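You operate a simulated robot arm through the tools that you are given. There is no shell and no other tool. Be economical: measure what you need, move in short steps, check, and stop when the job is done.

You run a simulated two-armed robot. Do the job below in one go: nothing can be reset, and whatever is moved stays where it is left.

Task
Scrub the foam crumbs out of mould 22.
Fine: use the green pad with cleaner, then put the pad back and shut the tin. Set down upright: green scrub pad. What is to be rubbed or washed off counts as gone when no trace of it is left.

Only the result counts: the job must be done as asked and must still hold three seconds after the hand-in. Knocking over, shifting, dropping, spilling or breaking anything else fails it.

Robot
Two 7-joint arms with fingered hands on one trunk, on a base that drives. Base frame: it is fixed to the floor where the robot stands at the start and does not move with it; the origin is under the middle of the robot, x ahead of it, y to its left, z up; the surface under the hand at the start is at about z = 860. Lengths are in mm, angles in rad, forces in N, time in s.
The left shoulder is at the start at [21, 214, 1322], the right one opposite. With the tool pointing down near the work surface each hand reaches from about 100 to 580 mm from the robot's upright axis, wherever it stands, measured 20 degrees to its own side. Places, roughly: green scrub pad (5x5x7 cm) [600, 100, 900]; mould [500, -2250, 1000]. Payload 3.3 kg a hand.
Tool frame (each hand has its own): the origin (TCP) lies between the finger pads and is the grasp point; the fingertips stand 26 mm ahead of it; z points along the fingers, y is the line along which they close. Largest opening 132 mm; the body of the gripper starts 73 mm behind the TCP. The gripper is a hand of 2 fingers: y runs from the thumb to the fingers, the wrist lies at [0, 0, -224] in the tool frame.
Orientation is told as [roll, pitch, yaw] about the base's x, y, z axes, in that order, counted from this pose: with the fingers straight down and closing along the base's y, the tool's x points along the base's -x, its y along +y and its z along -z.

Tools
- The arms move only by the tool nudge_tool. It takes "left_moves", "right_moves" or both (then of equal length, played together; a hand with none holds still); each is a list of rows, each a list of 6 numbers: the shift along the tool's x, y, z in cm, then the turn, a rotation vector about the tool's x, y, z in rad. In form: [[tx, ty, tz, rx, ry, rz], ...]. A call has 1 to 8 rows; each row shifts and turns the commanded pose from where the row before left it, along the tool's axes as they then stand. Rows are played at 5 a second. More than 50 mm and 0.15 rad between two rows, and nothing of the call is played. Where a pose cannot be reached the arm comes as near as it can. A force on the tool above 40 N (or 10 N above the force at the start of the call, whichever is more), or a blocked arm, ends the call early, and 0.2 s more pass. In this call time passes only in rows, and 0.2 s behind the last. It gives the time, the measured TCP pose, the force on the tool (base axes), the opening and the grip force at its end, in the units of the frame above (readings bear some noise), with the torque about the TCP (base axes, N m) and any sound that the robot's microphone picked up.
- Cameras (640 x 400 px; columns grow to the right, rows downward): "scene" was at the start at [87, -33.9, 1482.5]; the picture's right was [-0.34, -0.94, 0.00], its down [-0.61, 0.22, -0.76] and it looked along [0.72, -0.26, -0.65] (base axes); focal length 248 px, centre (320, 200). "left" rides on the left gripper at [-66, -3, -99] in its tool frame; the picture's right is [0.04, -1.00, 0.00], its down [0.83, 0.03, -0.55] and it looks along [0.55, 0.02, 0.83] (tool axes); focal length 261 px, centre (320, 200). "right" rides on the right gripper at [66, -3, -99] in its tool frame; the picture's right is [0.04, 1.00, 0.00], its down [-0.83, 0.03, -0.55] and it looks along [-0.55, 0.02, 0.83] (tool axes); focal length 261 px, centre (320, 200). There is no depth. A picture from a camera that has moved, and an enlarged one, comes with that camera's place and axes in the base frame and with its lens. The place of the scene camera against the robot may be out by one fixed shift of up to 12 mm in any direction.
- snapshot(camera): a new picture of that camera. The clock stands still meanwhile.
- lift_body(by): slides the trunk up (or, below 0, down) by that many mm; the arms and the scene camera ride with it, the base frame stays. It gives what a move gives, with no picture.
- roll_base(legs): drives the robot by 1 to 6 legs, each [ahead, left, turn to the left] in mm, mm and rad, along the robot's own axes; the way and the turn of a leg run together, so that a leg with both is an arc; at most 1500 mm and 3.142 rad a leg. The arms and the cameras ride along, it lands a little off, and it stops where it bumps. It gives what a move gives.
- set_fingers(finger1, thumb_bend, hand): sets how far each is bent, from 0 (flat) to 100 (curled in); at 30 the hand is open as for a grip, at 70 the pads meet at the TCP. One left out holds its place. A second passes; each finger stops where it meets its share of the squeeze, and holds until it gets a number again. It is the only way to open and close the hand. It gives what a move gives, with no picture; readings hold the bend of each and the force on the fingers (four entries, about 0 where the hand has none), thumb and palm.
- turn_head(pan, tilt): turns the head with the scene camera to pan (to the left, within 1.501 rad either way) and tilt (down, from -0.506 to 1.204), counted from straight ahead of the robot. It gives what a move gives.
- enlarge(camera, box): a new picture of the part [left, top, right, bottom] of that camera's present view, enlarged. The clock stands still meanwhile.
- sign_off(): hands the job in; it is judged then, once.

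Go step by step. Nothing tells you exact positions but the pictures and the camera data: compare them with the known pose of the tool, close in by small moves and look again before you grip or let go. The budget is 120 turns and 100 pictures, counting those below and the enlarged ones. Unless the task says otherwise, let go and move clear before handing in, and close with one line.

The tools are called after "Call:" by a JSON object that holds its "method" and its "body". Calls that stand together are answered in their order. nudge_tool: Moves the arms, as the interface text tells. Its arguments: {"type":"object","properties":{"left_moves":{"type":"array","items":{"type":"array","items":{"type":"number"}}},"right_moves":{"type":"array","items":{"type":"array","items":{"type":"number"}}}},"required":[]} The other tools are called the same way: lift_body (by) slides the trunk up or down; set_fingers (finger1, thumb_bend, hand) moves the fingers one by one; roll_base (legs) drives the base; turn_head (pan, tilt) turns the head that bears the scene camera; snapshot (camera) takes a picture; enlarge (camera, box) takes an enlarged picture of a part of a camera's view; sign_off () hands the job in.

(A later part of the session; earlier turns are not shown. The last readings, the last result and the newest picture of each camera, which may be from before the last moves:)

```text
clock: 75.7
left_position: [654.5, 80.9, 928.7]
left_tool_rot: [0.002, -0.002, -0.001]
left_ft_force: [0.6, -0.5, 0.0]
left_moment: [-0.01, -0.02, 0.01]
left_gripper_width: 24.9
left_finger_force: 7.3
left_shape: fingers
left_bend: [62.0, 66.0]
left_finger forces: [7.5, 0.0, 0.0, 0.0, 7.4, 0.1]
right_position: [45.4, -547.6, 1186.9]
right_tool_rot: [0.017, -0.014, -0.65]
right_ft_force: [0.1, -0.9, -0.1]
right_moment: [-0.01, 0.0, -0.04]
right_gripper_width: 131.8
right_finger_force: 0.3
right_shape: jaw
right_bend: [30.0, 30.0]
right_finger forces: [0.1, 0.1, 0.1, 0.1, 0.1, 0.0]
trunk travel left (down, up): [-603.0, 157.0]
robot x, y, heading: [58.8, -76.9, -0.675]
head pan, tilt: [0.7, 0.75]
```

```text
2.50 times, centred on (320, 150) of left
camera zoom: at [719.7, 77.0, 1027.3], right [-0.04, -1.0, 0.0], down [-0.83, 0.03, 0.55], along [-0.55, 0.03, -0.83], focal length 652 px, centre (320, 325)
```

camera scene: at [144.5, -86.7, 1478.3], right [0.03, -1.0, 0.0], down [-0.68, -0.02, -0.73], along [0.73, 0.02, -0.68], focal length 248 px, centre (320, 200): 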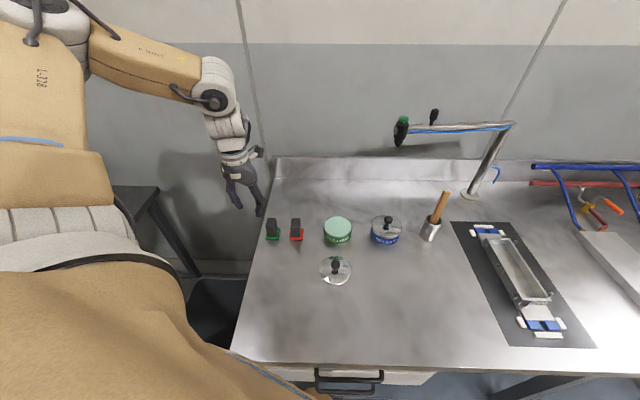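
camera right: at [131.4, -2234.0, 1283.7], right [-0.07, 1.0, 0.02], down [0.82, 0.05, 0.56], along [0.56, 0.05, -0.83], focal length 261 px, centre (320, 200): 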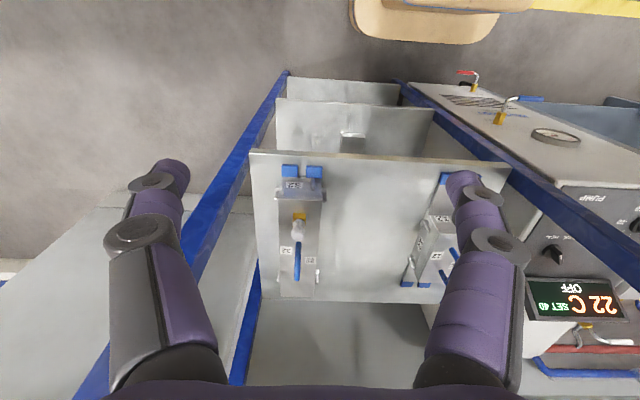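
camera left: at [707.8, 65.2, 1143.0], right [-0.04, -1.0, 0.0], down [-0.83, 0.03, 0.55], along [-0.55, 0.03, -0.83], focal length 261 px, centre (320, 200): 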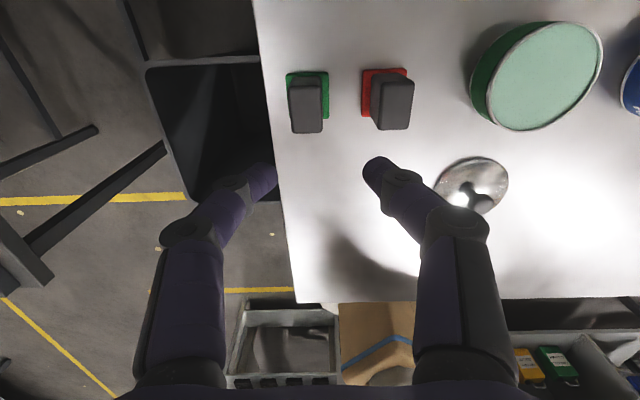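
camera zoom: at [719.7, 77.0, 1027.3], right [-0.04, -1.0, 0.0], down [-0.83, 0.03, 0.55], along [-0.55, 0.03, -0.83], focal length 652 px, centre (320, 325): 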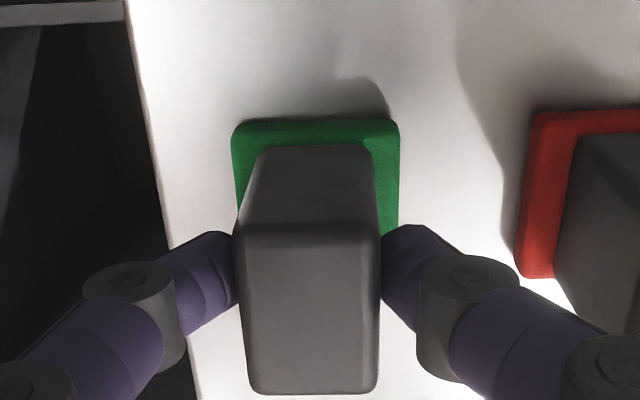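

Gripped. I squeeze a bit more and lift the pad straight up.

Call:
{"method": "set_fingers", "body": {"hand": "left", "finger1": 76, "thumb_bend": 76}}

Call:
{"method": "nudge_tool", "body": {"left_moves": [[0, 0, -2, 0, 0, 0], [0, 0, -3, 0, 0, 0], [0, 0, -3, 0, 0, 0]]}}

Call:
{"method": "roll_base", "body": {"legs": [[128, -160, 0]]}}

Call:
{"method": "snapshot", "body": {"camera": "left"}}

Call:
{"method": "snapshot", "body": {"camera": "scene"}}

```text
clock: 76.7
left_position: [652.2, 81.2, 928.5]
left_tool_rot: [0.002, -0.003, -0.002]
left_ft_force: [0.2, 0.0, 0.4]
left_moment: [0.02, 0.01, 0.0]
left_gripper_width: 23.6
left_finger_force: 13.7
left_shape: fingers
left_bend: [65.0, 68.0]
left_finger forces: [13.2, 0.0, 0.0, 0.0, 13.2, 0.1]
right_position: [45.5, -545.8, 1185.9]
right_tool_rot: [0.018, -0.014, -0.649]
right_ft_force: [-0.3, -1.0, 0.2]
right_moment: [0.0, 0.03, -0.02]
right_gripper_width: 131.9
right_finger_force: 0.1
right_shape: jaw
right_bend: [30.0, 30.0]
right_finger forces: [0.1, 0.1, 0.0, 0.0, 0.0, 0.1]
trunk travel left (down, up): [-603.0, 157.0]
robot x, y, heading: [58.2, -75.7, -0.671]
head pan, tilt: [0.7, 0.75]
```

```text
clock: 77.5
left_position: [652.3, 80.6, 1010.5]
left_tool_rot: [0.002, -0.002, -0.004]
left_ft_force: [0.0, -0.5, -0.7]
left_moment: [0.0, 0.01, -0.01]
left_gripper_width: 23.9
left_finger_force: 12.9
left_shape: fingers
left_bend: [65.0, 68.0]
left_finger forces: [13.1, 0.0, 0.0, 0.1, 13.0, 0.0]
right_position: [44.6, -546.4, 1185.0]
right_tool_rot: [0.017, -0.014, -0.649]
right_ft_force: [-0.2, -0.8, 0.5]
right_moment: [0.0, -0.01, -0.02]
right_gripper_width: 131.9
right_finger_force: 0.1
right_shape: jaw
right_bend: [30.0, 30.0]
right_finger forces: [0.1, 0.1, 0.0, 0.0, 0.0, 0.1]
trunk travel left (down, up): [-603.0, 157.0]
robot x, y, heading: [57.8, -77.2, -0.675]
head pan, tilt: [0.7, 0.75]
```

```text
clock: 79.1
left_position: [649.9, -124.1, 1009.7]
left_tool_rot: [0.003, -0.002, 0.002]
left_ft_force: [0.3, -0.9, -0.4]
left_moment: [0.02, -0.02, 0.0]
left_gripper_width: 23.6
left_finger_force: 13.1
left_shape: fingers
left_bend: [65.0, 68.0]
left_finger forces: [13.1, 0.1, 0.1, 0.1, 13.1, 0.0]
right_position: [44.0, -753.5, 1184.8]
right_tool_rot: [0.017, -0.015, -0.647]
right_ft_force: [0.0, 0.0, -0.2]
right_moment: [0.0, -0.02, -0.03]
right_gripper_width: 131.9
right_finger_force: 0.1
right_shape: jaw
right_bend: [30.0, 30.0]
right_finger forces: [0.0, 0.0, 0.0, 0.0, 0.0, 0.0]
trunk travel left (down, up): [-603.0, 157.0]
robot x, y, heading: [59.0, -284.2, -0.669]
head pan, tilt: [0.7, 0.75]
```

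```text
46 pictures are left
camera left: at [716.4, -127.6, 1107.7], right [-0.04, -1.0, 0.0], down [-0.83, 0.03, 0.55], along [-0.55, 0.03, -0.83], focal length 261 px, centre (320, 200)
```

left: 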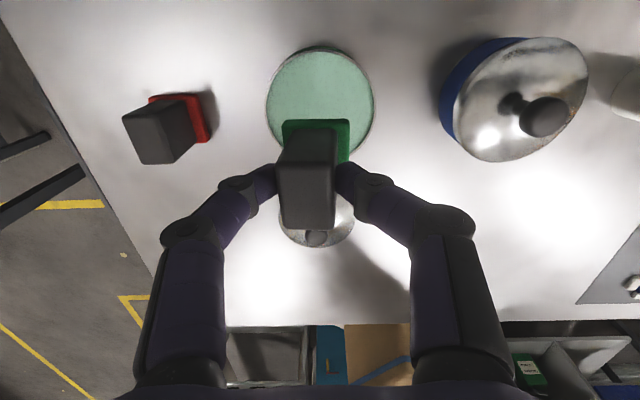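

```text
45 pictures are left
camera scene: at [142.3, -293.3, 1478.4], right [0.03, -1.0, 0.0], down [-0.68, -0.02, -0.73], along [0.73, 0.02, -0.68], focal length 248 px, centre (320, 200)
```

scene: 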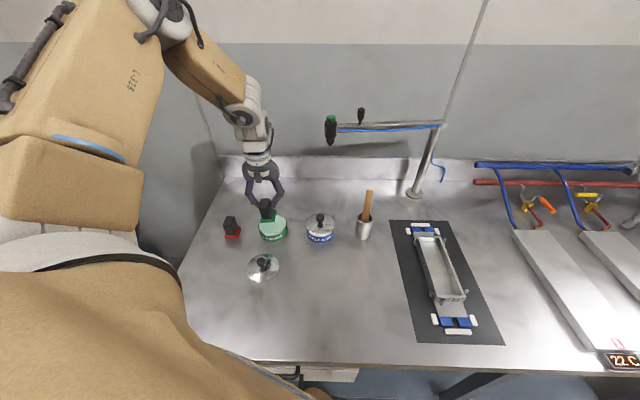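

The pad hangs square; tin centre ≈(662,−124). I drive 12 mm closer and lower the pad toward the cleaner.

Call:
{"method": "roll_base", "body": {"legs": [[10, 8, 0]]}}

Call:
{"method": "nudge_tool", "body": {"left_moves": [[0, 0, 2.5, 0, 0, 0], [0, 0, 2, 0, 0, 0]]}}

Call:
{"method": "enlarge", "body": {"camera": "left", "box": [220, 70, 420, 230]}}

Call:
{"method": "enlarge", "body": {"camera": "scene", "box": [200, 170, 350, 280]}}

```text
clock: 79.8
left_position: [662.6, -122.6, 1008.9]
left_tool_rot: [0.004, -0.001, 0.001]
left_ft_force: [-0.6, 0.5, 0.3]
left_moment: [0.0, 0.06, -0.01]
left_gripper_width: 23.7
left_finger_force: 13.2
left_shape: fingers
left_bend: [65.0, 68.0]
left_finger forces: [13.1, 0.0, 0.1, 0.0, 13.1, 0.1]
right_position: [57.4, -751.7, 1185.4]
right_tool_rot: [0.017, -0.013, -0.649]
right_ft_force: [0.2, -0.3, -0.8]
right_moment: [-0.01, 0.0, -0.02]
right_gripper_width: 131.8
right_finger_force: 0.0
right_shape: jaw
right_bend: [30.0, 30.0]
right_finger forces: [0.0, 0.1, 0.0, 0.0, 0.0, 0.0]
trunk travel left (down, up): [-603.0, 157.0]
robot x, y, heading: [66.0, -284.7, -0.673]
head pan, tilt: [0.7, 0.75]
```

```text
clock: 80.4
left_position: [662.5, -124.0, 963.8]
left_tool_rot: [0.002, -0.003, 0.001]
left_ft_force: [-0.6, -0.1, 3.7]
left_moment: [0.1, 0.03, -0.01]
left_gripper_width: 23.4
left_finger_force: 13.8
left_shape: fingers
left_bend: [67.0, 68.0]
left_finger forces: [14.0, 0.0, 0.0, 0.0, 14.7, 0.0]
right_position: [57.4, -752.4, 1185.9]
right_tool_rot: [0.019, -0.014, -0.649]
right_ft_force: [-0.1, 0.8, 0.3]
right_moment: [-0.03, 0.01, -0.03]
right_gripper_width: 132.2
right_finger_force: 0.0
right_shape: jaw
right_bend: [30.0, 30.0]
right_finger forces: [0.1, 0.0, 0.0, 0.1, 0.1, 0.0]
trunk travel left (down, up): [-603.0, 157.0]
robot x, y, heading: [64.2, -283.4, -0.674]
head pan, tilt: [0.7, 0.75]
```

```text
2.50 times, centred on (320, 150) of left
camera zoom: at [729.3, -127.7, 1062.9], right [-0.04, -1.0, 0.0], down [-0.83, 0.03, 0.55], along [-0.55, 0.02, -0.83], focal length 652 px, centre (320, 325)
```

zoom: 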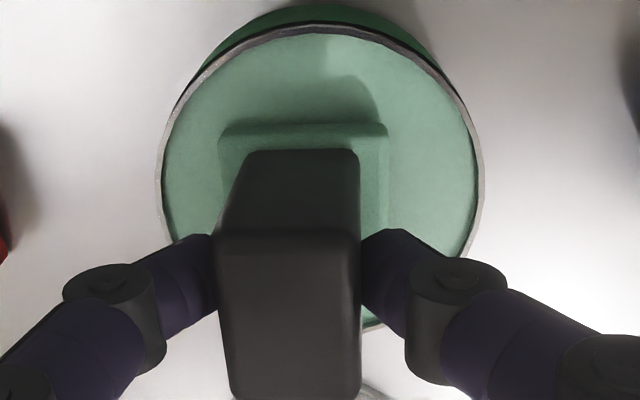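

```text
3.64 times, centred on (275, 225) of scene
camera zoom: at [154.7, -292.7, 1478.5], right [0.03, -1.0, 0.0], down [-0.68, -0.02, -0.73], along [0.73, 0.02, -0.68], focal length 902 px, centre (484, 109)
```

zoom: 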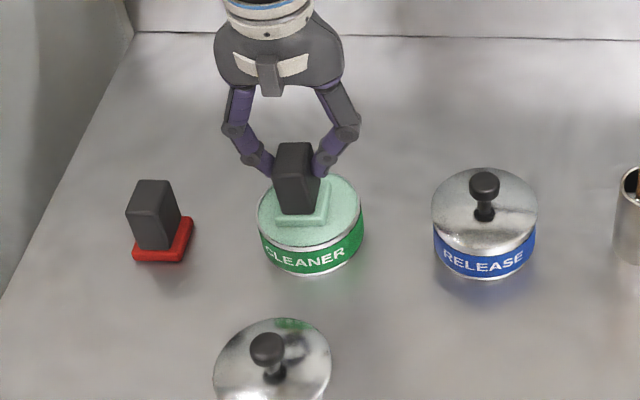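

The pad's face has taken up cleaner. I lift, pull the hand back to x≈530 to stay clear of brush and tins, then drive along the bench to the mould.

Call:
{"method": "nudge_tool", "body": {"left_moves": [[0, 0, -2, 0, 0, 0], [0, 0, -3, 0, 0, 0], [0, 0, -3, 0, 0, 0], [3.3, 0, 0, 0, 0, 0], [3.3, 0, 0, 0, 0, 0], [3.3, 0, 0, 0, 0, 0], [3.3, 0, 0, 0, 0, 0]]}}

Call:
{"method": "enlarge", "body": {"camera": "scene", "box": [200, 150, 400, 290]}}

Call:
{"method": "roll_base", "body": {"legs": [[300, -377, 0]]}}

Call:
{"method": "snapshot", "body": {"camera": "left"}}

Call:
{"method": "snapshot", "body": {"camera": "scene"}}

```text
clock: 82.0
left_position: [531.3, -123.5, 1044.6]
left_tool_rot: [0.002, -0.002, 0.0]
left_ft_force: [-0.6, -0.2, -0.4]
left_moment: [0.0, -0.03, 0.0]
left_gripper_width: 23.7
left_finger_force: 13.8
left_shape: fingers
left_bend: [67.0, 68.0]
left_finger forces: [13.9, 0.1, 0.0, 0.0, 13.8, 0.0]
right_position: [57.0, -751.2, 1186.2]
right_tool_rot: [0.019, -0.014, -0.647]
right_ft_force: [0.6, 0.1, 0.2]
right_moment: [-0.04, 0.01, 0.01]
right_gripper_width: 131.8
right_finger_force: 0.0
right_shape: jaw
right_bend: [30.0, 30.0]
right_finger forces: [0.1, 0.0, 0.0, 0.1, 0.0, 0.0]
trunk travel left (down, up): [-603.0, 157.0]
robot x, y, heading: [62.6, -283.9, -0.671]
head pan, tilt: [0.7, 0.75]
```

```text
2.86 times, centred on (300, 220) of scene
camera zoom: at [154.4, -291.9, 1478.4], right [0.03, -1.0, 0.0], down [-0.68, -0.02, -0.73], along [0.73, 0.02, -0.68], focal length 709 px, centre (377, 143)
```

zoom: 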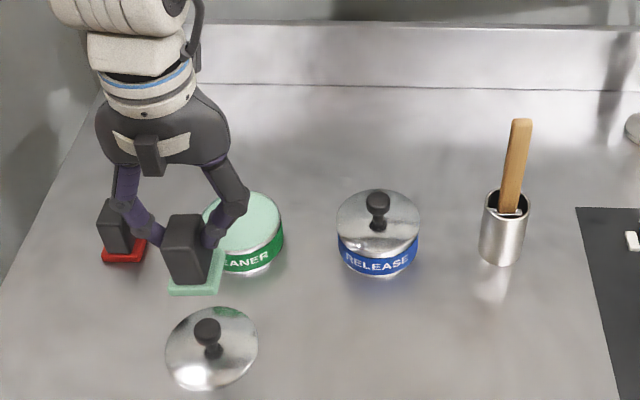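

```text
clock: 84.8
left_position: [513.0, -553.1, 1044.1]
left_tool_rot: [0.006, 0.001, 0.039]
left_ft_force: [-0.6, -0.5, -1.3]
left_moment: [0.01, 0.0, 0.01]
left_gripper_width: 23.6
left_finger_force: 14.1
left_shape: fingers
left_bend: [67.0, 68.0]
left_finger forces: [13.7, 0.0, 0.0, 0.0, 13.7, 0.0]
right_position: [62.1, -1198.5, 1184.6]
right_tool_rot: [0.018, -0.011, -0.609]
right_ft_force: [-0.3, -0.7, 0.4]
right_moment: [-0.01, -0.03, -0.01]
right_gripper_width: 131.8
right_finger_force: 0.0
right_shape: jaw
right_bend: [30.0, 30.0]
right_finger forces: [0.1, 0.0, 0.0, 0.1, 0.0, 0.0]
trunk travel left (down, up): [-603.0, 157.0]
robot x, y, heading: [54.0, -723.8, -0.636]
head pan, tilt: [0.7, 0.75]
stopped in leg 1: the robot was blocked; the commanded pose is now the measured one
```

```text
41 pictures are left
camera left: at [579.3, -554.0, 1142.1], right [0.0, -1.0, 0.0], down [-0.83, 0.0, 0.55], along [-0.55, 0.01, -0.83], focal length 261 px, centre (320, 200)
```

left: 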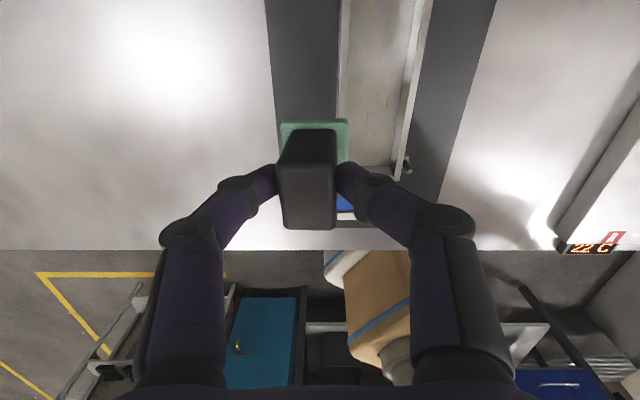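

```text
40 pictures are left
camera scene: at [143.1, -735.8, 1478.3], right [0.07, -1.0, 0.0], down [-0.68, -0.04, -0.73], along [0.73, 0.05, -0.68], focal length 248 px, centre (320, 200)
```

scene: 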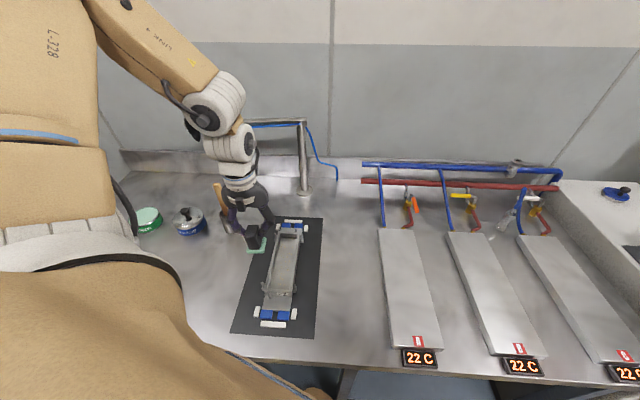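

The base got stopped by a bench leg, but the arm can reach the mould from here. I zoom in to measure the cavity.

Call:
{"method": "enlarge", "body": {"camera": "left", "box": [240, 0, 480, 200]}}

Call:
{"method": "enlarge", "body": {"camera": "scene", "box": [210, 190, 340, 345]}}

```text
2.00 times, centred on (360, 100) of left
camera zoom: at [579.3, -554.0, 1142.1], right [0.0, -1.0, 0.0], down [-0.83, 0.0, 0.55], along [-0.55, 0.01, -0.83], focal length 521 px, centre (240, 400)
```

zoom: 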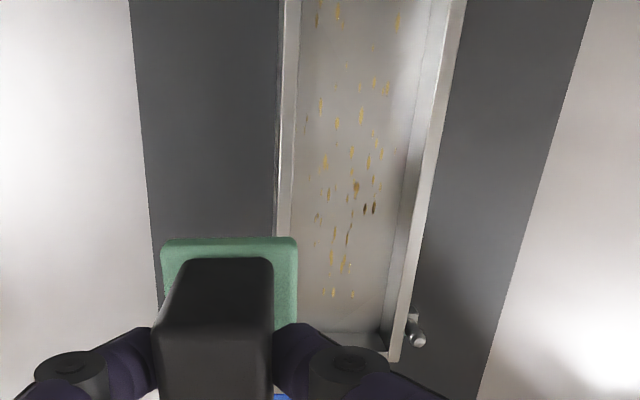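

```text
2.58 times, centred on (275, 268) of scene
camera zoom: at [143.1, -735.8, 1478.3], right [0.07, -1.0, 0.0], down [-0.68, -0.04, -0.73], along [0.73, 0.05, -0.68], focal length 640 px, centre (436, 26)
```

zoom: 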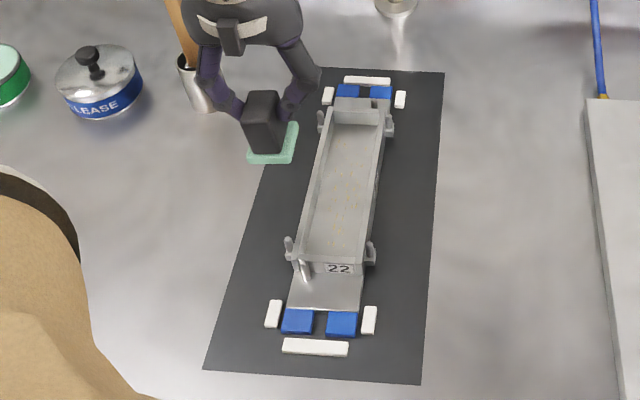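

Cavity is ≈54 mm wide centred near y=−604, x from ~445 to ~620, floor ≈870. I align the pad over its middle and check.

Call:
{"method": "nudge_tool", "body": {"left_moves": [[-0.8, -2.5, 0, 0, 0, 0.03], [-0.9, -2.6, 0, 0, 0, 0], [0, 0, 4, 0, 0, 0], [0, 0, 2, 0, 0, 0]]}}

Call:
{"method": "enlarge", "body": {"camera": "left", "box": [200, 0, 440, 200]}}

Call:
{"method": "enlarge", "body": {"camera": "scene", "box": [210, 190, 340, 345]}}

```text
clock: 85.8
left_position: [532.8, -604.8, 985.7]
left_tool_rot: [0.004, -0.001, 0.01]
left_ft_force: [0.0, 0.7, 0.6]
left_moment: [-0.01, -0.01, 0.0]
left_gripper_width: 23.7
left_finger_force: 13.9
left_shape: fingers
left_bend: [67.0, 68.0]
left_finger forces: [13.8, 0.1, 0.0, 0.0, 13.8, 0.0]
right_position: [63.6, -1196.8, 1186.1]
right_tool_rot: [0.017, -0.013, -0.61]
right_ft_force: [0.2, 0.3, 0.0]
right_moment: [0.01, 0.01, 0.0]
right_gripper_width: 131.9
right_finger_force: 0.1
right_shape: jaw
right_bend: [30.0, 30.0]
right_finger forces: [0.0, 0.0, 0.0, 0.1, 0.0, 0.0]
trunk travel left (down, up): [-603.0, 157.0]
robot x, y, heading: [56.6, -732.1, -0.632]
head pan, tilt: [0.7, 0.75]
```

```text
2.00 times, centred on (320, 100) of left
camera zoom: at [598.9, -606.7, 1084.0], right [-0.03, -1.0, 0.0], down [-0.83, 0.03, 0.55], along [-0.55, 0.02, -0.83], focal length 521 px, centre (320, 400)
```

zoom: 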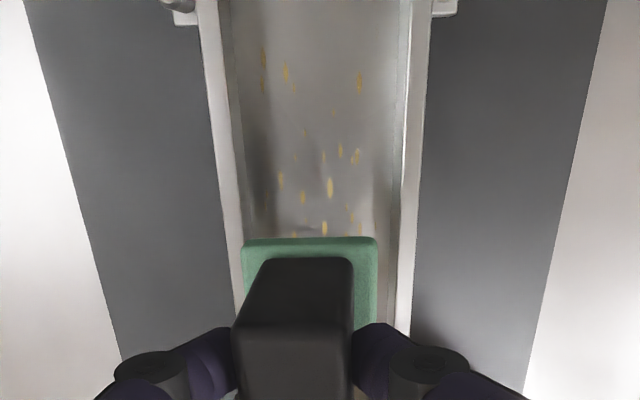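

```text
2.58 times, centred on (275, 268) of scene
camera zoom: at [142.3, -734.2, 1478.4], right [0.07, -1.0, 0.0], down [-0.68, -0.04, -0.73], along [0.73, 0.05, -0.68], focal length 640 px, centre (436, 26)
```

zoom: 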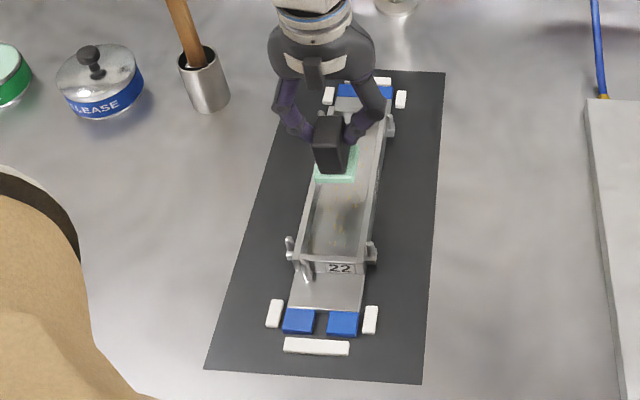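

Pad lines up with the cavity to ~1.5 mm. I lower it in, easing down until it presses lightly.

Call:
{"method": "nudge_tool", "body": {"left_moves": [[0, -0.15, 2, 0, 0, 0], [0, 0, 1.5, 0, 0, 0], [0, 0, 0.6, 0, 0, 0], [0, 0, 0.4, 0, 0, 0]]}}

```text
clock: 86.8
left_position: [532.2, -603.5, 940.0]
left_tool_rot: [0.004, -0.002, 0.007]
left_ft_force: [-0.4, -0.7, -0.6]
left_moment: [-0.02, 0.01, 0.01]
left_gripper_width: 23.5
left_finger_force: 13.9
left_shape: fingers
left_bend: [67.0, 68.0]
left_finger forces: [13.8, 0.0, 0.0, 0.0, 13.7, 0.0]
right_position: [61.8, -1198.1, 1185.7]
right_tool_rot: [0.016, -0.013, -0.61]
right_ft_force: [0.0, -0.2, -0.3]
right_moment: [0.0, -0.01, 0.03]
right_gripper_width: 132.1
right_finger_force: 0.1
right_shape: jaw
right_bend: [30.0, 30.0]
right_finger forces: [0.0, 0.1, 0.0, 0.1, 0.1, 0.1]
trunk travel left (down, up): [-603.0, 157.0]
robot x, y, heading: [56.3, -727.2, -0.633]
head pan, tilt: [0.7, 0.75]
```

Call:
{"method": "nudge_tool", "body": {"left_moves": [[0, 0, 0.3, 0, 0, 0], [0, 0, 0.3, 0, 0, 0]]}}

Call:
{"method": "nudge_tool", "body": {"left_moves": [[0, 0, 0.2, 0, 0, 0]]}}

```text
clock: 87.5
left_position: [530.3, -604.2, 934.6]
left_tool_rot: [0.001, -0.002, 0.006]
left_ft_force: [2.3, -3.0, 13.1]
left_moment: [0.04, -0.04, 0.0]
left_gripper_width: 23.1
left_finger_force: 16.3
left_shape: fingers
left_bend: [69.0, 68.0]
left_finger forces: [14.7, 0.0, 0.0, 0.0, 17.7, 0.0]
right_position: [61.7, -1198.8, 1185.3]
right_tool_rot: [0.016, -0.014, -0.609]
right_ft_force: [0.2, -0.5, 0.4]
right_moment: [0.01, -0.03, -0.02]
right_gripper_width: 132.0
right_finger_force: 0.1
right_shape: jaw
right_bend: [30.0, 30.0]
right_finger forces: [0.0, 0.1, 0.1, 0.1, 0.1, 0.0]
trunk travel left (down, up): [-603.0, 157.0]
robot x, y, heading: [52.2, -725.7, -0.632]
head pan, tilt: [0.7, 0.75]
```

```text
clock: 87.8
left_position: [531.6, -604.6, 932.4]
left_tool_rot: [0.002, -0.005, 0.008]
left_ft_force: [2.3, -3.5, 24.3]
left_moment: [0.05, -0.05, 0.0]
left_gripper_width: 23.2
left_finger_force: 18.3
left_shape: fingers
left_bend: [71.0, 66.0]
left_finger forces: [16.3, 0.0, 0.1, 0.0, 20.3, 0.0]
right_position: [60.6, -1198.4, 1185.1]
right_tool_rot: [0.017, -0.015, -0.609]
right_ft_force: [0.8, -0.4, -0.8]
right_moment: [0.0, 0.0, 0.0]
right_gripper_width: 132.1
right_finger_force: 0.0
right_shape: jaw
right_bend: [30.0, 30.0]
right_finger forces: [0.1, 0.1, 0.1, 0.0, 0.0, 0.1]
trunk travel left (down, up): [-603.0, 157.0]
robot x, y, heading: [55.1, -726.8, -0.636]
head pan, tilt: [0.7, 0.75]
```

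Contact at TCP z≈936; 24 N is more than needed, so I ease off to ~8–10 N and stroke toward the far end first.

Call:
{"method": "nudge_tool", "body": {"left_moves": [[0, 0, -0.25, 0, 0, 0], [-1.5, 0, 0, 0, 0, 0], [-1.5, 0, 0, 0, 0, 0], [-1.5, 0, 0, 0, 0, 0], [-1.2, 0, 0, 0, 0, 0]]}}

```text
clock: 89.0
left_position: [588.2, -601.5, 932.3]
left_tool_rot: [0.004, 0.001, 0.008]
left_ft_force: [0.2, 0.1, 1.8]
left_moment: [0.07, 0.02, 0.02]
left_gripper_width: 17.0
left_finger_force: 10.9
left_shape: fingers
left_bend: [70.0, 71.0]
left_finger forces: [11.4, 0.0, 0.1, 0.0, 11.3, 0.0]
right_position: [62.6, -1197.7, 1186.5]
right_tool_rot: [0.018, -0.015, -0.611]
right_ft_force: [-0.5, 0.0, -0.6]
right_moment: [0.01, 0.04, -0.04]
right_gripper_width: 131.9
right_finger_force: 0.0
right_shape: jaw
right_bend: [30.0, 30.0]
right_finger forces: [0.0, 0.1, 0.0, 0.0, 0.0, 0.0]
trunk travel left (down, up): [-603.0, 157.0]
robot x, y, heading: [55.4, -726.8, -0.635]
head pan, tilt: [0.7, 0.75]
```

The opening changed to 17 mm, so the pad may have slipped in the grip; I look.

Call:
{"method": "snapshot", "body": {"camera": "left"}}

Call:
{"method": "enlarge", "body": {"camera": "scene", "box": [210, 190, 340, 345]}}

```text
35 pictures are left
camera left: at [654.4, -605.6, 1031.1], right [-0.03, -1.0, 0.0], down [-0.83, 0.03, 0.55], along [-0.55, 0.02, -0.83], focal length 261 px, centre (320, 200)
```

left: 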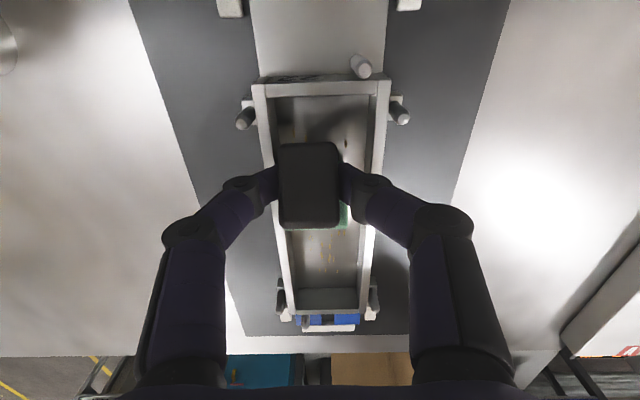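

```text
2.58 times, centred on (275, 268) of scene
camera zoom: at [143.2, -734.0, 1478.3], right [0.07, -1.0, 0.0], down [-0.68, -0.05, -0.73], along [0.73, 0.05, -0.68], focal length 640 px, centre (436, 26)
```

zoom: 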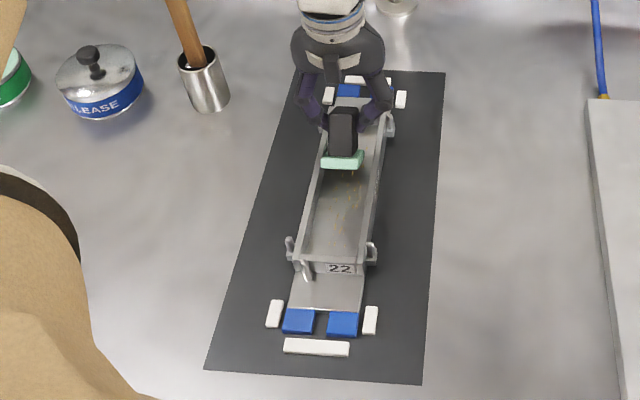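

The pad pivoted: its base trails while its handle leans forward. Moving back with light pressure should level it; then I'll use a firmer grip and lighter pressure.

Call:
{"method": "nudge_tool", "body": {"left_moves": [[0.8, 0, 0, 0, 0, 0], [0.8, 0, 0.1, 0, 0, 0], [0.5, 0, 0.1, 0, 0, 0]]}}

Call:
{"method": "enlarge", "body": {"camera": "scene", "box": [240, 200, 320, 280]}}

```text
clock: 89.8
left_position: [566.9, -603.7, 932.0]
left_tool_rot: [0.004, -0.002, 0.007]
left_ft_force: [-0.1, 0.9, 14.6]
left_moment: [0.16, -0.09, -0.05]
left_gripper_width: 17.1
left_finger_force: 13.5
left_shape: fingers
left_bend: [71.0, 72.0]
left_finger forces: [14.0, 0.0, 0.1, 0.0, 13.4, 0.0]
right_position: [60.9, -1198.4, 1185.6]
right_tool_rot: [0.017, -0.013, -0.61]
right_ft_force: [-0.1, -0.9, -0.9]
right_moment: [0.0, -0.03, 0.02]
right_gripper_width: 132.1
right_finger_force: 0.0
right_shape: jaw
right_bend: [30.0, 30.0]
right_finger forces: [0.0, 0.1, 0.0, 0.0, 0.0, 0.1]
trunk travel left (down, up): [-603.0, 157.0]
robot x, y, heading: [53.4, -727.1, -0.629]
head pan, tilt: [0.7, 0.75]
```

```text
5.00 times, centred on (280, 240) of scene
camera zoom: at [141.2, -734.2, 1478.5], right [0.07, -1.0, 0.0], down [-0.68, -0.04, -0.73], along [0.73, 0.05, -0.68], focal length 1240 px, centre (520, 0)
```

zoom: 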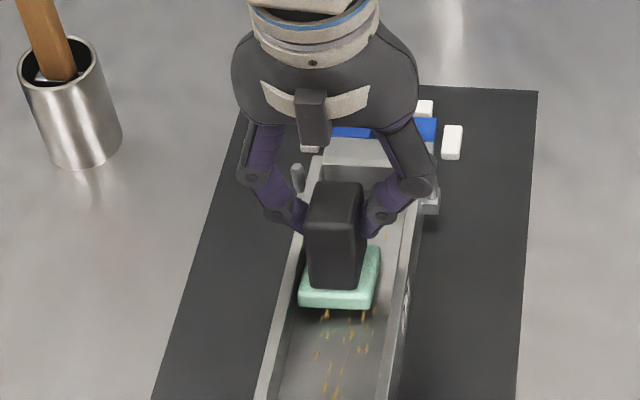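

Call:
{"method": "enlarge", "body": {"camera": "left", "box": [220, 60, 420, 260]}}

```text
2.00 times, centred on (320, 160) of left
camera zoom: at [632.6, -606.9, 1030.1], right [-0.03, -1.0, 0.0], down [-0.83, 0.03, 0.55], along [-0.55, 0.02, -0.83], focal length 521 px, centre (320, 280)
```

zoom: 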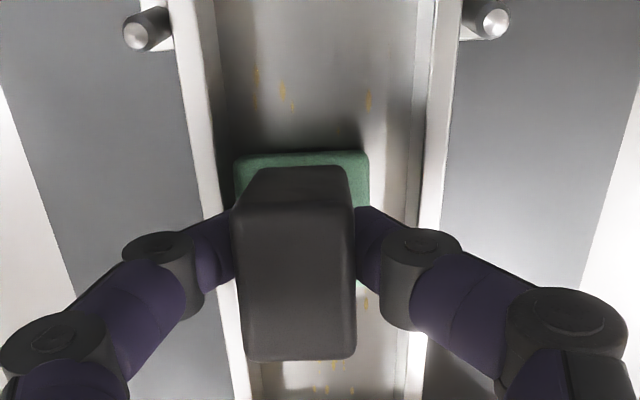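

The fingers slid toward the far end of the handle (pad centre ≈555, TCP 567). I open slightly, re-centre the hand on the handle and grip harder.

Call:
{"method": "nudge_tool", "body": {"left_moves": [[0, 0, -0.15, 0, 0, 0]]}}

Call:
{"method": "set_fingers", "body": {"hand": "left", "finger1": 60, "thumb_bend": 60}}

Call:
{"method": "enlarge", "body": {"camera": "left", "box": [220, 60, 420, 260]}}

```text
clock: 90.2
left_position: [567.0, -603.3, 933.5]
left_tool_rot: [0.004, -0.001, 0.008]
left_ft_force: [0.6, -0.1, 7.5]
left_moment: [0.08, -0.09, 0.0]
left_gripper_width: 17.2
left_finger_force: 12.6
left_shape: fingers
left_bend: [71.0, 71.0]
left_finger forces: [12.4, 0.0, 0.1, 0.1, 12.9, 0.2]
right_position: [62.3, -1197.7, 1185.5]
right_tool_rot: [0.019, -0.013, -0.608]
right_ft_force: [-0.8, -1.0, 0.1]
right_moment: [-0.01, -0.01, -0.03]
right_gripper_width: 131.9
right_finger_force: 0.1
right_shape: jaw
right_bend: [30.0, 30.0]
right_finger forces: [0.0, 0.1, 0.0, 0.0, 0.0, 0.0]
trunk travel left (down, up): [-603.0, 157.0]
robot x, y, heading: [56.0, -727.5, -0.637]
head pan, tilt: [0.7, 0.75]
```

```text
clock: 91.2
left_position: [566.2, -602.0, 933.1]
left_tool_rot: [0.003, -0.001, 0.008]
left_ft_force: [0.0, -0.1, 0.0]
left_moment: [-0.02, 0.02, 0.02]
left_gripper_width: 32.7
left_finger_force: 0.0
left_shape: fingers
left_bend: [60.0, 60.0]
left_finger forces: [0.1, 0.0, 0.0, 0.0, 0.0, 0.0]
right_position: [61.7, -1197.1, 1186.3]
right_tool_rot: [0.018, -0.014, -0.61]
right_ft_force: [0.0, -1.1, 0.3]
right_moment: [0.01, -0.02, 0.01]
right_gripper_width: 131.9
right_finger_force: 0.2
right_shape: jaw
right_bend: [30.0, 30.0]
right_finger forces: [0.1, 0.0, 0.1, 0.0, 0.0, 0.0]
trunk travel left (down, up): [-603.0, 157.0]
robot x, y, heading: [55.5, -729.9, -0.633]
head pan, tilt: [0.7, 0.75]
```

```text
2.00 times, centred on (320, 160) of left
camera zoom: at [633.2, -606.4, 1030.9], right [-0.03, -1.0, 0.0], down [-0.83, 0.03, 0.55], along [-0.55, 0.02, -0.83], focal length 521 px, centre (320, 280)
```

zoom: 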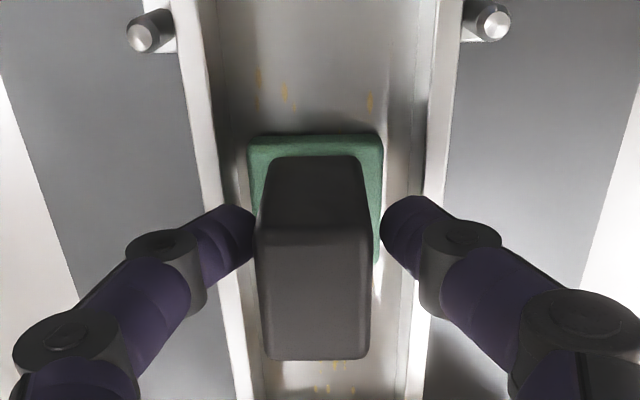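

The pad stands flat again and the hand is centred on it. I lower 4 mm for a lower hold and close more firmly.

Call:
{"method": "nudge_tool", "body": {"left_moves": [[0.1, -0.05, 0.4, 0, 0, 0]]}}

Call:
{"method": "set_fingers", "body": {"hand": "left", "finger1": 95, "thumb_bend": 95}}

Call:
{"method": "nudge_tool", "body": {"left_moves": [[0, 0, -0.1, 0, 0, 0]]}}

Call:
{"method": "enlarge", "body": {"camera": "left", "box": [220, 60, 420, 260]}}

```text
clock: 91.7
left_position: [565.8, -602.6, 929.4]
left_tool_rot: [0.005, -0.001, 0.01]
left_ft_force: [0.5, -0.3, -0.2]
left_moment: [0.0, -0.02, 0.02]
left_gripper_width: 32.4
left_finger_force: 0.4
left_shape: fingers
left_bend: [60.0, 60.0]
left_finger forces: [0.2, 0.0, 0.1, 0.0, 0.1, 0.1]
right_position: [62.3, -1196.6, 1186.0]
right_tool_rot: [0.017, -0.014, -0.61]
right_ft_force: [-0.2, 0.7, 0.4]
right_moment: [-0.01, -0.01, 0.0]
right_gripper_width: 131.8
right_finger_force: 0.1
right_shape: jaw
right_bend: [30.0, 30.0]
right_finger forces: [0.1, 0.0, 0.0, 0.1, 0.1, 0.0]
trunk travel left (down, up): [-603.0, 157.0]
robot x, y, heading: [55.6, -728.5, -0.635]
head pan, tilt: [0.7, 0.75]
```

```text
clock: 92.7
left_position: [565.9, -604.0, 928.8]
left_tool_rot: [0.003, -0.002, 0.006]
left_ft_force: [-0.8, -0.1, -0.6]
left_moment: [0.0, 0.04, -0.03]
left_gripper_width: 23.0
left_finger_force: 29.1
left_shape: fingers
left_bend: [71.0, 82.0]
left_finger forces: [29.0, 0.1, 0.1, 0.1, 28.9, 0.0]
right_position: [61.6, -1196.6, 1184.4]
right_tool_rot: [0.019, -0.014, -0.61]
right_ft_force: [1.1, -0.6, 0.4]
right_moment: [0.0, -0.01, -0.03]
right_gripper_width: 131.8
right_finger_force: 0.0
right_shape: jaw
right_bend: [30.0, 30.0]
right_finger forces: [0.0, 0.1, 0.0, 0.0, 0.1, 0.0]
trunk travel left (down, up): [-603.0, 157.0]
robot x, y, heading: [54.8, -730.2, -0.637]
head pan, tilt: [0.7, 0.75]
```

```text
clock: 93.0
left_position: [567.4, -604.4, 929.7]
left_tool_rot: [0.003, 0.001, 0.008]
left_ft_force: [0.0, -0.3, -0.4]
left_moment: [-0.06, -0.02, 0.02]
left_gripper_width: 23.0
left_finger_force: 28.9
left_shape: fingers
left_bend: [71.0, 82.0]
left_finger forces: [29.0, 0.0, 0.0, 0.1, 28.9, 0.0]
right_position: [62.5, -1197.3, 1186.4]
right_tool_rot: [0.017, -0.015, -0.608]
right_ft_force: [-0.6, 0.1, -0.2]
right_moment: [-0.01, 0.0, 0.05]
right_gripper_width: 131.8
right_finger_force: 0.0
right_shape: jaw
right_bend: [30.0, 30.0]
right_finger forces: [0.1, 0.0, 0.0, 0.0, 0.0, 0.0]
trunk travel left (down, up): [-603.0, 157.0]
robot x, y, heading: [57.5, -725.5, -0.635]
head pan, tilt: [0.7, 0.75]
```

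```text
2.00 times, centred on (320, 160) of left
camera zoom: at [632.5, -606.7, 1028.1], right [-0.03, -1.0, 0.0], down [-0.83, 0.03, 0.55], along [-0.55, 0.02, -0.83], focal length 521 px, centre (320, 280)
```

zoom: 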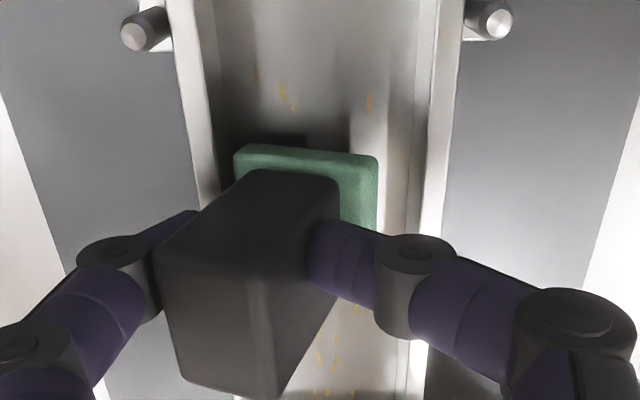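

The hard squeeze tipped the pad sideways because the thumb over-travels. I open to let it settle and look before re-gripping more gently.

Call:
{"method": "set_fingers", "body": {"hand": "left", "finger1": 60, "thumb_bend": 60}}

Call:
{"method": "enlarge", "body": {"camera": "left", "box": [220, 60, 420, 260]}}

```text
clock: 94.0
left_position: [566.2, -603.7, 929.9]
left_tool_rot: [0.003, -0.002, 0.009]
left_ft_force: [-0.7, 0.0, -0.6]
left_moment: [0.0, 0.02, 0.01]
left_gripper_width: 33.4
left_finger_force: 0.0
left_shape: fingers
left_bend: [60.0, 60.0]
left_finger forces: [0.1, 0.1, 0.0, 0.1, 0.1, 0.0]
right_position: [62.6, -1196.7, 1186.3]
right_tool_rot: [0.017, -0.014, -0.609]
right_ft_force: [-0.3, 0.2, 0.5]
right_moment: [-0.01, 0.01, 0.01]
right_gripper_width: 131.9
right_finger_force: 0.0
right_shape: jaw
right_bend: [30.0, 30.0]
right_finger forces: [0.0, 0.0, 0.0, 0.0, 0.1, 0.1]
trunk travel left (down, up): [-603.0, 157.0]
robot x, y, heading: [55.6, -725.2, -0.632]
head pan, tilt: [0.7, 0.75]
```

```text
2.00 times, centred on (320, 160) of left
camera zoom: at [632.5, -606.7, 1028.1], right [-0.03, -1.0, 0.0], down [-0.83, 0.03, 0.55], along [-0.55, 0.02, -0.83], focal length 521 px, centre (320, 280)
```

zoom: 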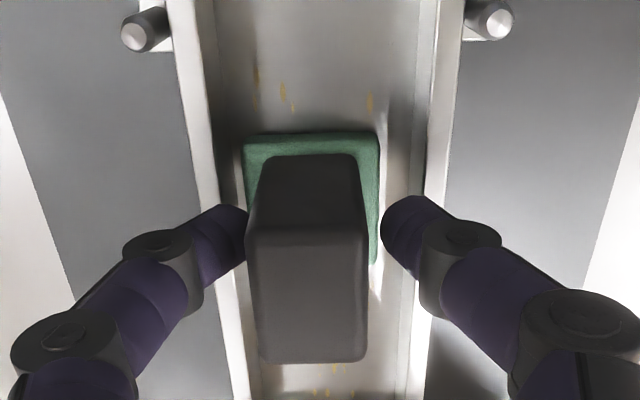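

Settled flat. I shift the hand 2 mm to be central and close moderately.

Call:
{"method": "nudge_tool", "body": {"left_moves": [[0, 0.2, 0, 0, 0, 0]]}}

Call:
{"method": "set_fingers", "body": {"hand": "left", "finger1": 78, "thumb_bend": 76}}

Call:
{"method": "enlarge", "body": {"camera": "left", "box": [220, 60, 420, 260]}}

```text
clock: 94.5
left_position: [566.4, -602.2, 930.4]
left_tool_rot: [0.002, -0.003, 0.005]
left_ft_force: [-0.5, 0.1, 0.2]
left_moment: [0.01, -0.03, 0.0]
left_gripper_width: 33.4
left_finger_force: 0.2
left_shape: fingers
left_bend: [60.0, 60.0]
left_finger forces: [0.0, 0.0, 0.0, 0.0, 0.0, 0.0]
right_position: [61.9, -1197.6, 1187.0]
right_tool_rot: [0.017, -0.014, -0.609]
right_ft_force: [-0.1, 0.3, 0.7]
right_moment: [-0.02, 0.0, -0.03]
right_gripper_width: 132.1
right_finger_force: 0.1
right_shape: jaw
right_bend: [30.0, 30.0]
right_finger forces: [0.1, 0.1, 0.1, 0.0, 0.1, 0.0]
trunk travel left (down, up): [-603.0, 157.0]
robot x, y, heading: [56.9, -729.2, -0.634]
head pan, tilt: [0.7, 0.75]
```

```text
clock: 95.5
left_position: [566.5, -602.0, 930.2]
left_tool_rot: [0.003, 0.0, 0.008]
left_ft_force: [0.3, 0.4, -0.3]
left_moment: [-0.01, 0.02, 0.02]
left_gripper_width: 23.3
left_finger_force: 15.6
left_shape: fingers
left_bend: [71.0, 68.0]
left_finger forces: [16.2, 0.0, 0.0, 0.0, 16.2, 0.1]
right_position: [61.5, -1195.8, 1186.0]
right_tool_rot: [0.017, -0.013, -0.609]
right_ft_force: [-0.6, -0.3, 0.4]
right_moment: [0.01, -0.02, 0.01]
right_gripper_width: 131.8
right_finger_force: 0.1
right_shape: jaw
right_bend: [30.0, 30.0]
right_finger forces: [0.0, 0.0, 0.0, 0.0, 0.1, 0.1]
trunk travel left (down, up): [-603.0, 157.0]
robot x, y, heading: [56.7, -729.9, -0.635]
head pan, tilt: [0.7, 0.75]
```

```text
2.00 times, centred on (320, 160) of left
camera zoom: at [632.6, -605.0, 1027.7], right [-0.03, -1.0, 0.0], down [-0.83, 0.03, 0.55], along [-0.55, 0.02, -0.83], focal length 521 px, centre (320, 280)
```

zoom: 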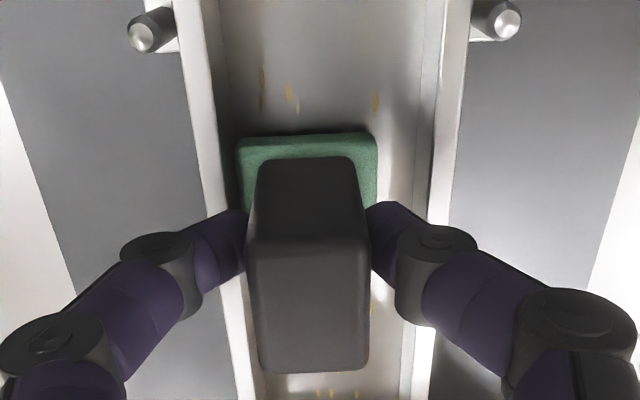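

Good grip at 16 N, pad flat. I press ~4 N and stroke to the far end, then back.

Call:
{"method": "nudge_tool", "body": {"left_moves": [[0, 0, 0.08, 0, 0, 0], [-0.8, 0, 0, 0, 0, 0], [-0.8, 0, 0, 0, 0, 0], [-0.8, 0, 0, 0, 0, 0], [-0.5, 0, 0, 0, 0, 0]]}}

Call:
{"method": "enlarge", "body": {"camera": "left", "box": [220, 60, 420, 320]}}

```text
clock: 96.7
left_position: [594.7, -600.0, 928.2]
left_tool_rot: [0.003, -0.001, 0.008]
left_ft_force: [-0.4, -1.3, -1.0]
left_moment: [-0.1, 0.05, 0.01]
left_gripper_width: 23.5
left_finger_force: 16.7
left_shape: fingers
left_bend: [71.0, 68.0]
left_finger forces: [15.5, 0.0, 0.0, 0.1, 17.1, 0.0]
right_position: [62.3, -1197.4, 1186.0]
right_tool_rot: [0.018, -0.013, -0.608]
right_ft_force: [1.5, 0.1, -0.5]
right_moment: [0.01, 0.0, -0.01]
right_gripper_width: 131.9
right_finger_force: 0.1
right_shape: jaw
right_bend: [30.0, 30.0]
right_finger forces: [0.0, 0.0, 0.1, 0.0, 0.0, 0.0]
trunk travel left (down, up): [-603.0, 157.0]
robot x, y, heading: [57.8, -726.3, -0.628]
head pan, tilt: [0.7, 0.75]
```

```text
1.54 times, centred on (320, 190) of left
camera zoom: at [661.2, -603.5, 1027.2], right [-0.03, -1.0, 0.0], down [-0.83, 0.03, 0.55], along [-0.55, 0.02, -0.83], focal length 401 px, centre (320, 215)
```

zoom: 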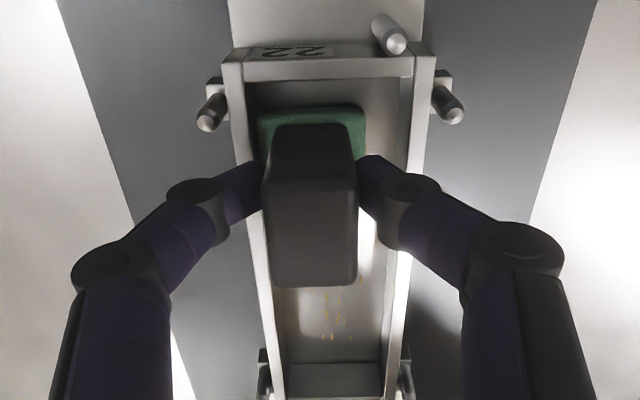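

No tilt, but pressure fell to nil. I press a little more and sweep back along the whole cavity, slightly to the right.

Call:
{"method": "nudge_tool", "body": {"left_moves": [[-0.4, 0, 0.1, 0, 0, 0], [0, -0.2, 0.08, 0, 0, 0], [0.8, 0, 0, 0, 0, 0], [0.8, 0, 0, 0, 0, 0], [0.8, 0, 0, 0, 0, 0], [0.8, 0, 0, 0, 0, 0]]}}

Call:
{"method": "enlarge", "body": {"camera": "left", "box": [220, 30, 420, 290]}}

```text
clock: 98.0
left_position: [566.5, -603.7, 926.6]
left_tool_rot: [0.004, -0.002, 0.008]
left_ft_force: [-0.8, 0.1, -0.1]
left_moment: [0.02, 0.01, 0.01]
left_gripper_width: 23.3
left_finger_force: 16.0
left_shape: fingers
left_bend: [71.0, 68.0]
left_finger forces: [16.2, 0.1, 0.0, 0.0, 16.2, 0.0]
right_position: [63.1, -1197.2, 1186.1]
right_tool_rot: [0.017, -0.015, -0.609]
right_ft_force: [0.8, -0.1, -0.2]
right_moment: [-0.03, -0.02, 0.01]
right_gripper_width: 131.9
right_finger_force: 0.1
right_shape: jaw
right_bend: [30.0, 30.0]
right_finger forces: [0.1, 0.0, 0.1, 0.0, 0.0, 0.0]
trunk travel left (down, up): [-603.0, 157.0]
robot x, y, heading: [55.3, -729.3, -0.637]
head pan, tilt: [0.7, 0.75]
```

```text
1.54 times, centred on (320, 160) of left
camera zoom: at [633.0, -606.9, 1025.7], right [-0.03, -1.0, 0.0], down [-0.83, 0.03, 0.55], along [-0.55, 0.02, -0.83], focal length 401 px, centre (320, 262)
```

zoom: 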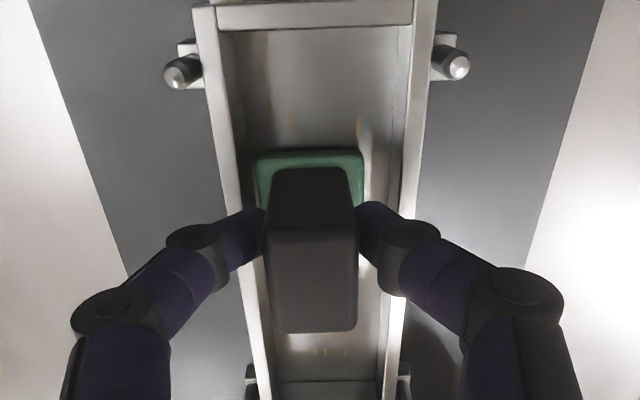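

Crumbs remain at the far end as there was no pressure. I go back there and press down in small steps until I feel ~8 N.

Call:
{"method": "nudge_tool", "body": {"left_moves": [[-1.2, 0, 0, 0, 0, 0], [-1.2, 0, 0, 0, 0, 0], [0, 0, 0.15, 0, 0, 0], [0, 0, 0.15, 0, 0, 0]]}}

Call:
{"method": "nudge_tool", "body": {"left_moves": [[0, 0, 0.15, 0, 0, 0], [0, 0, 0.0, 0, 0, 0]]}}

```text
clock: 99.0
left_position: [589.9, -604.2, 924.1]
left_tool_rot: [0.003, -0.004, 0.011]
left_ft_force: [0.5, -0.7, 11.0]
left_moment: [0.02, 0.0, -0.03]
left_gripper_width: 23.1
left_finger_force: 17.7
left_shape: fingers
left_bend: [71.0, 67.0]
left_finger forces: [18.2, 0.0, 0.1, 0.1, 17.7, 0.0]
right_position: [61.6, -1196.6, 1186.1]
right_tool_rot: [0.018, -0.014, -0.609]
right_ft_force: [0.7, -0.5, 0.4]
right_moment: [-0.01, -0.02, 0.03]
right_gripper_width: 131.7
right_finger_force: 0.0
right_shape: jaw
right_bend: [30.0, 30.0]
right_finger forces: [0.0, 0.1, 0.0, 0.0, 0.1, 0.0]
trunk travel left (down, up): [-603.0, 157.0]
robot x, y, heading: [52.3, -727.6, -0.632]
head pan, tilt: [0.7, 0.75]
```

```text
clock: 99.7
left_position: [591.3, -602.6, 924.4]
left_tool_rot: [0.002, -0.004, 0.009]
left_ft_force: [1.6, -1.0, 16.7]
left_moment: [-0.03, 0.01, -0.02]
left_gripper_width: 22.7
left_finger_force: 19.2
left_shape: fingers
left_bend: [72.0, 66.0]
left_finger forces: [18.9, 0.1, 0.0, 0.0, 19.7, 0.0]
right_position: [60.6, -1197.7, 1186.1]
right_tool_rot: [0.017, -0.014, -0.609]
right_ft_force: [1.3, 0.5, 0.1]
right_moment: [0.02, 0.0, 0.0]
right_gripper_width: 132.0
right_finger_force: 0.0
right_shape: jaw
right_bend: [30.0, 30.0]
right_finger forces: [0.0, 0.0, 0.0, 0.0, 0.1, 0.1]
trunk travel left (down, up): [-603.0, 157.0]
robot x, y, heading: [52.6, -732.9, -0.633]
head pan, tilt: [0.7, 0.75]
```

Solid contact. I ease to ~11 N and rub with short strokes there.

Call:
{"method": "nudge_tool", "body": {"left_moves": [[-0.5, 0, -0.1, 0, 0, 0], [0.8, 0, 0, 0, 0, 0], [-0.8, -0.1, 0, 0, 0, 0], [0.8, -0.1, 0, 0, 0, 0], [0.8, 0, 0, 0, 0, 0], [0.8, 0, 0, 0, 0, 0]]}}

Call:
{"method": "enlarge", "body": {"camera": "left", "box": [220, 30, 420, 290]}}

```text
clock: 101.0
left_position: [572.2, -605.7, 922.4]
left_tool_rot: [0.006, -0.004, 0.009]
left_ft_force: [6.9, -0.3, 15.7]
left_moment: [0.02, -0.1, 0.0]
left_gripper_width: 23.1
left_finger_force: 19.4
left_shape: fingers
left_bend: [72.0, 66.0]
left_finger forces: [19.0, 0.1, 0.0, 0.1, 19.2, 0.0]
right_position: [62.0, -1197.8, 1186.2]
right_tool_rot: [0.018, -0.012, -0.61]
right_ft_force: [-0.2, -0.9, -0.1]
right_moment: [0.0, 0.0, -0.01]
right_gripper_width: 131.8
right_finger_force: 0.2
right_shape: jaw
right_bend: [30.0, 30.0]
right_finger forces: [0.0, 0.1, 0.0, 0.1, 0.0, 0.0]
trunk travel left (down, up): [-603.0, 157.0]
robot x, y, heading: [53.3, -727.7, -0.634]
head pan, tilt: [0.7, 0.75]
```

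```text
1.54 times, centred on (320, 160) of left
camera zoom: at [638.3, -609.2, 1022.0], right [-0.03, -1.0, 0.0], down [-0.83, 0.03, 0.55], along [-0.55, 0.02, -0.83], focal length 401 px, centre (320, 262)
```

zoom: 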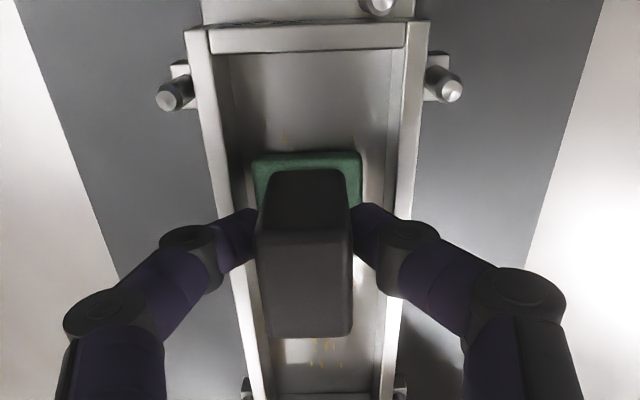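

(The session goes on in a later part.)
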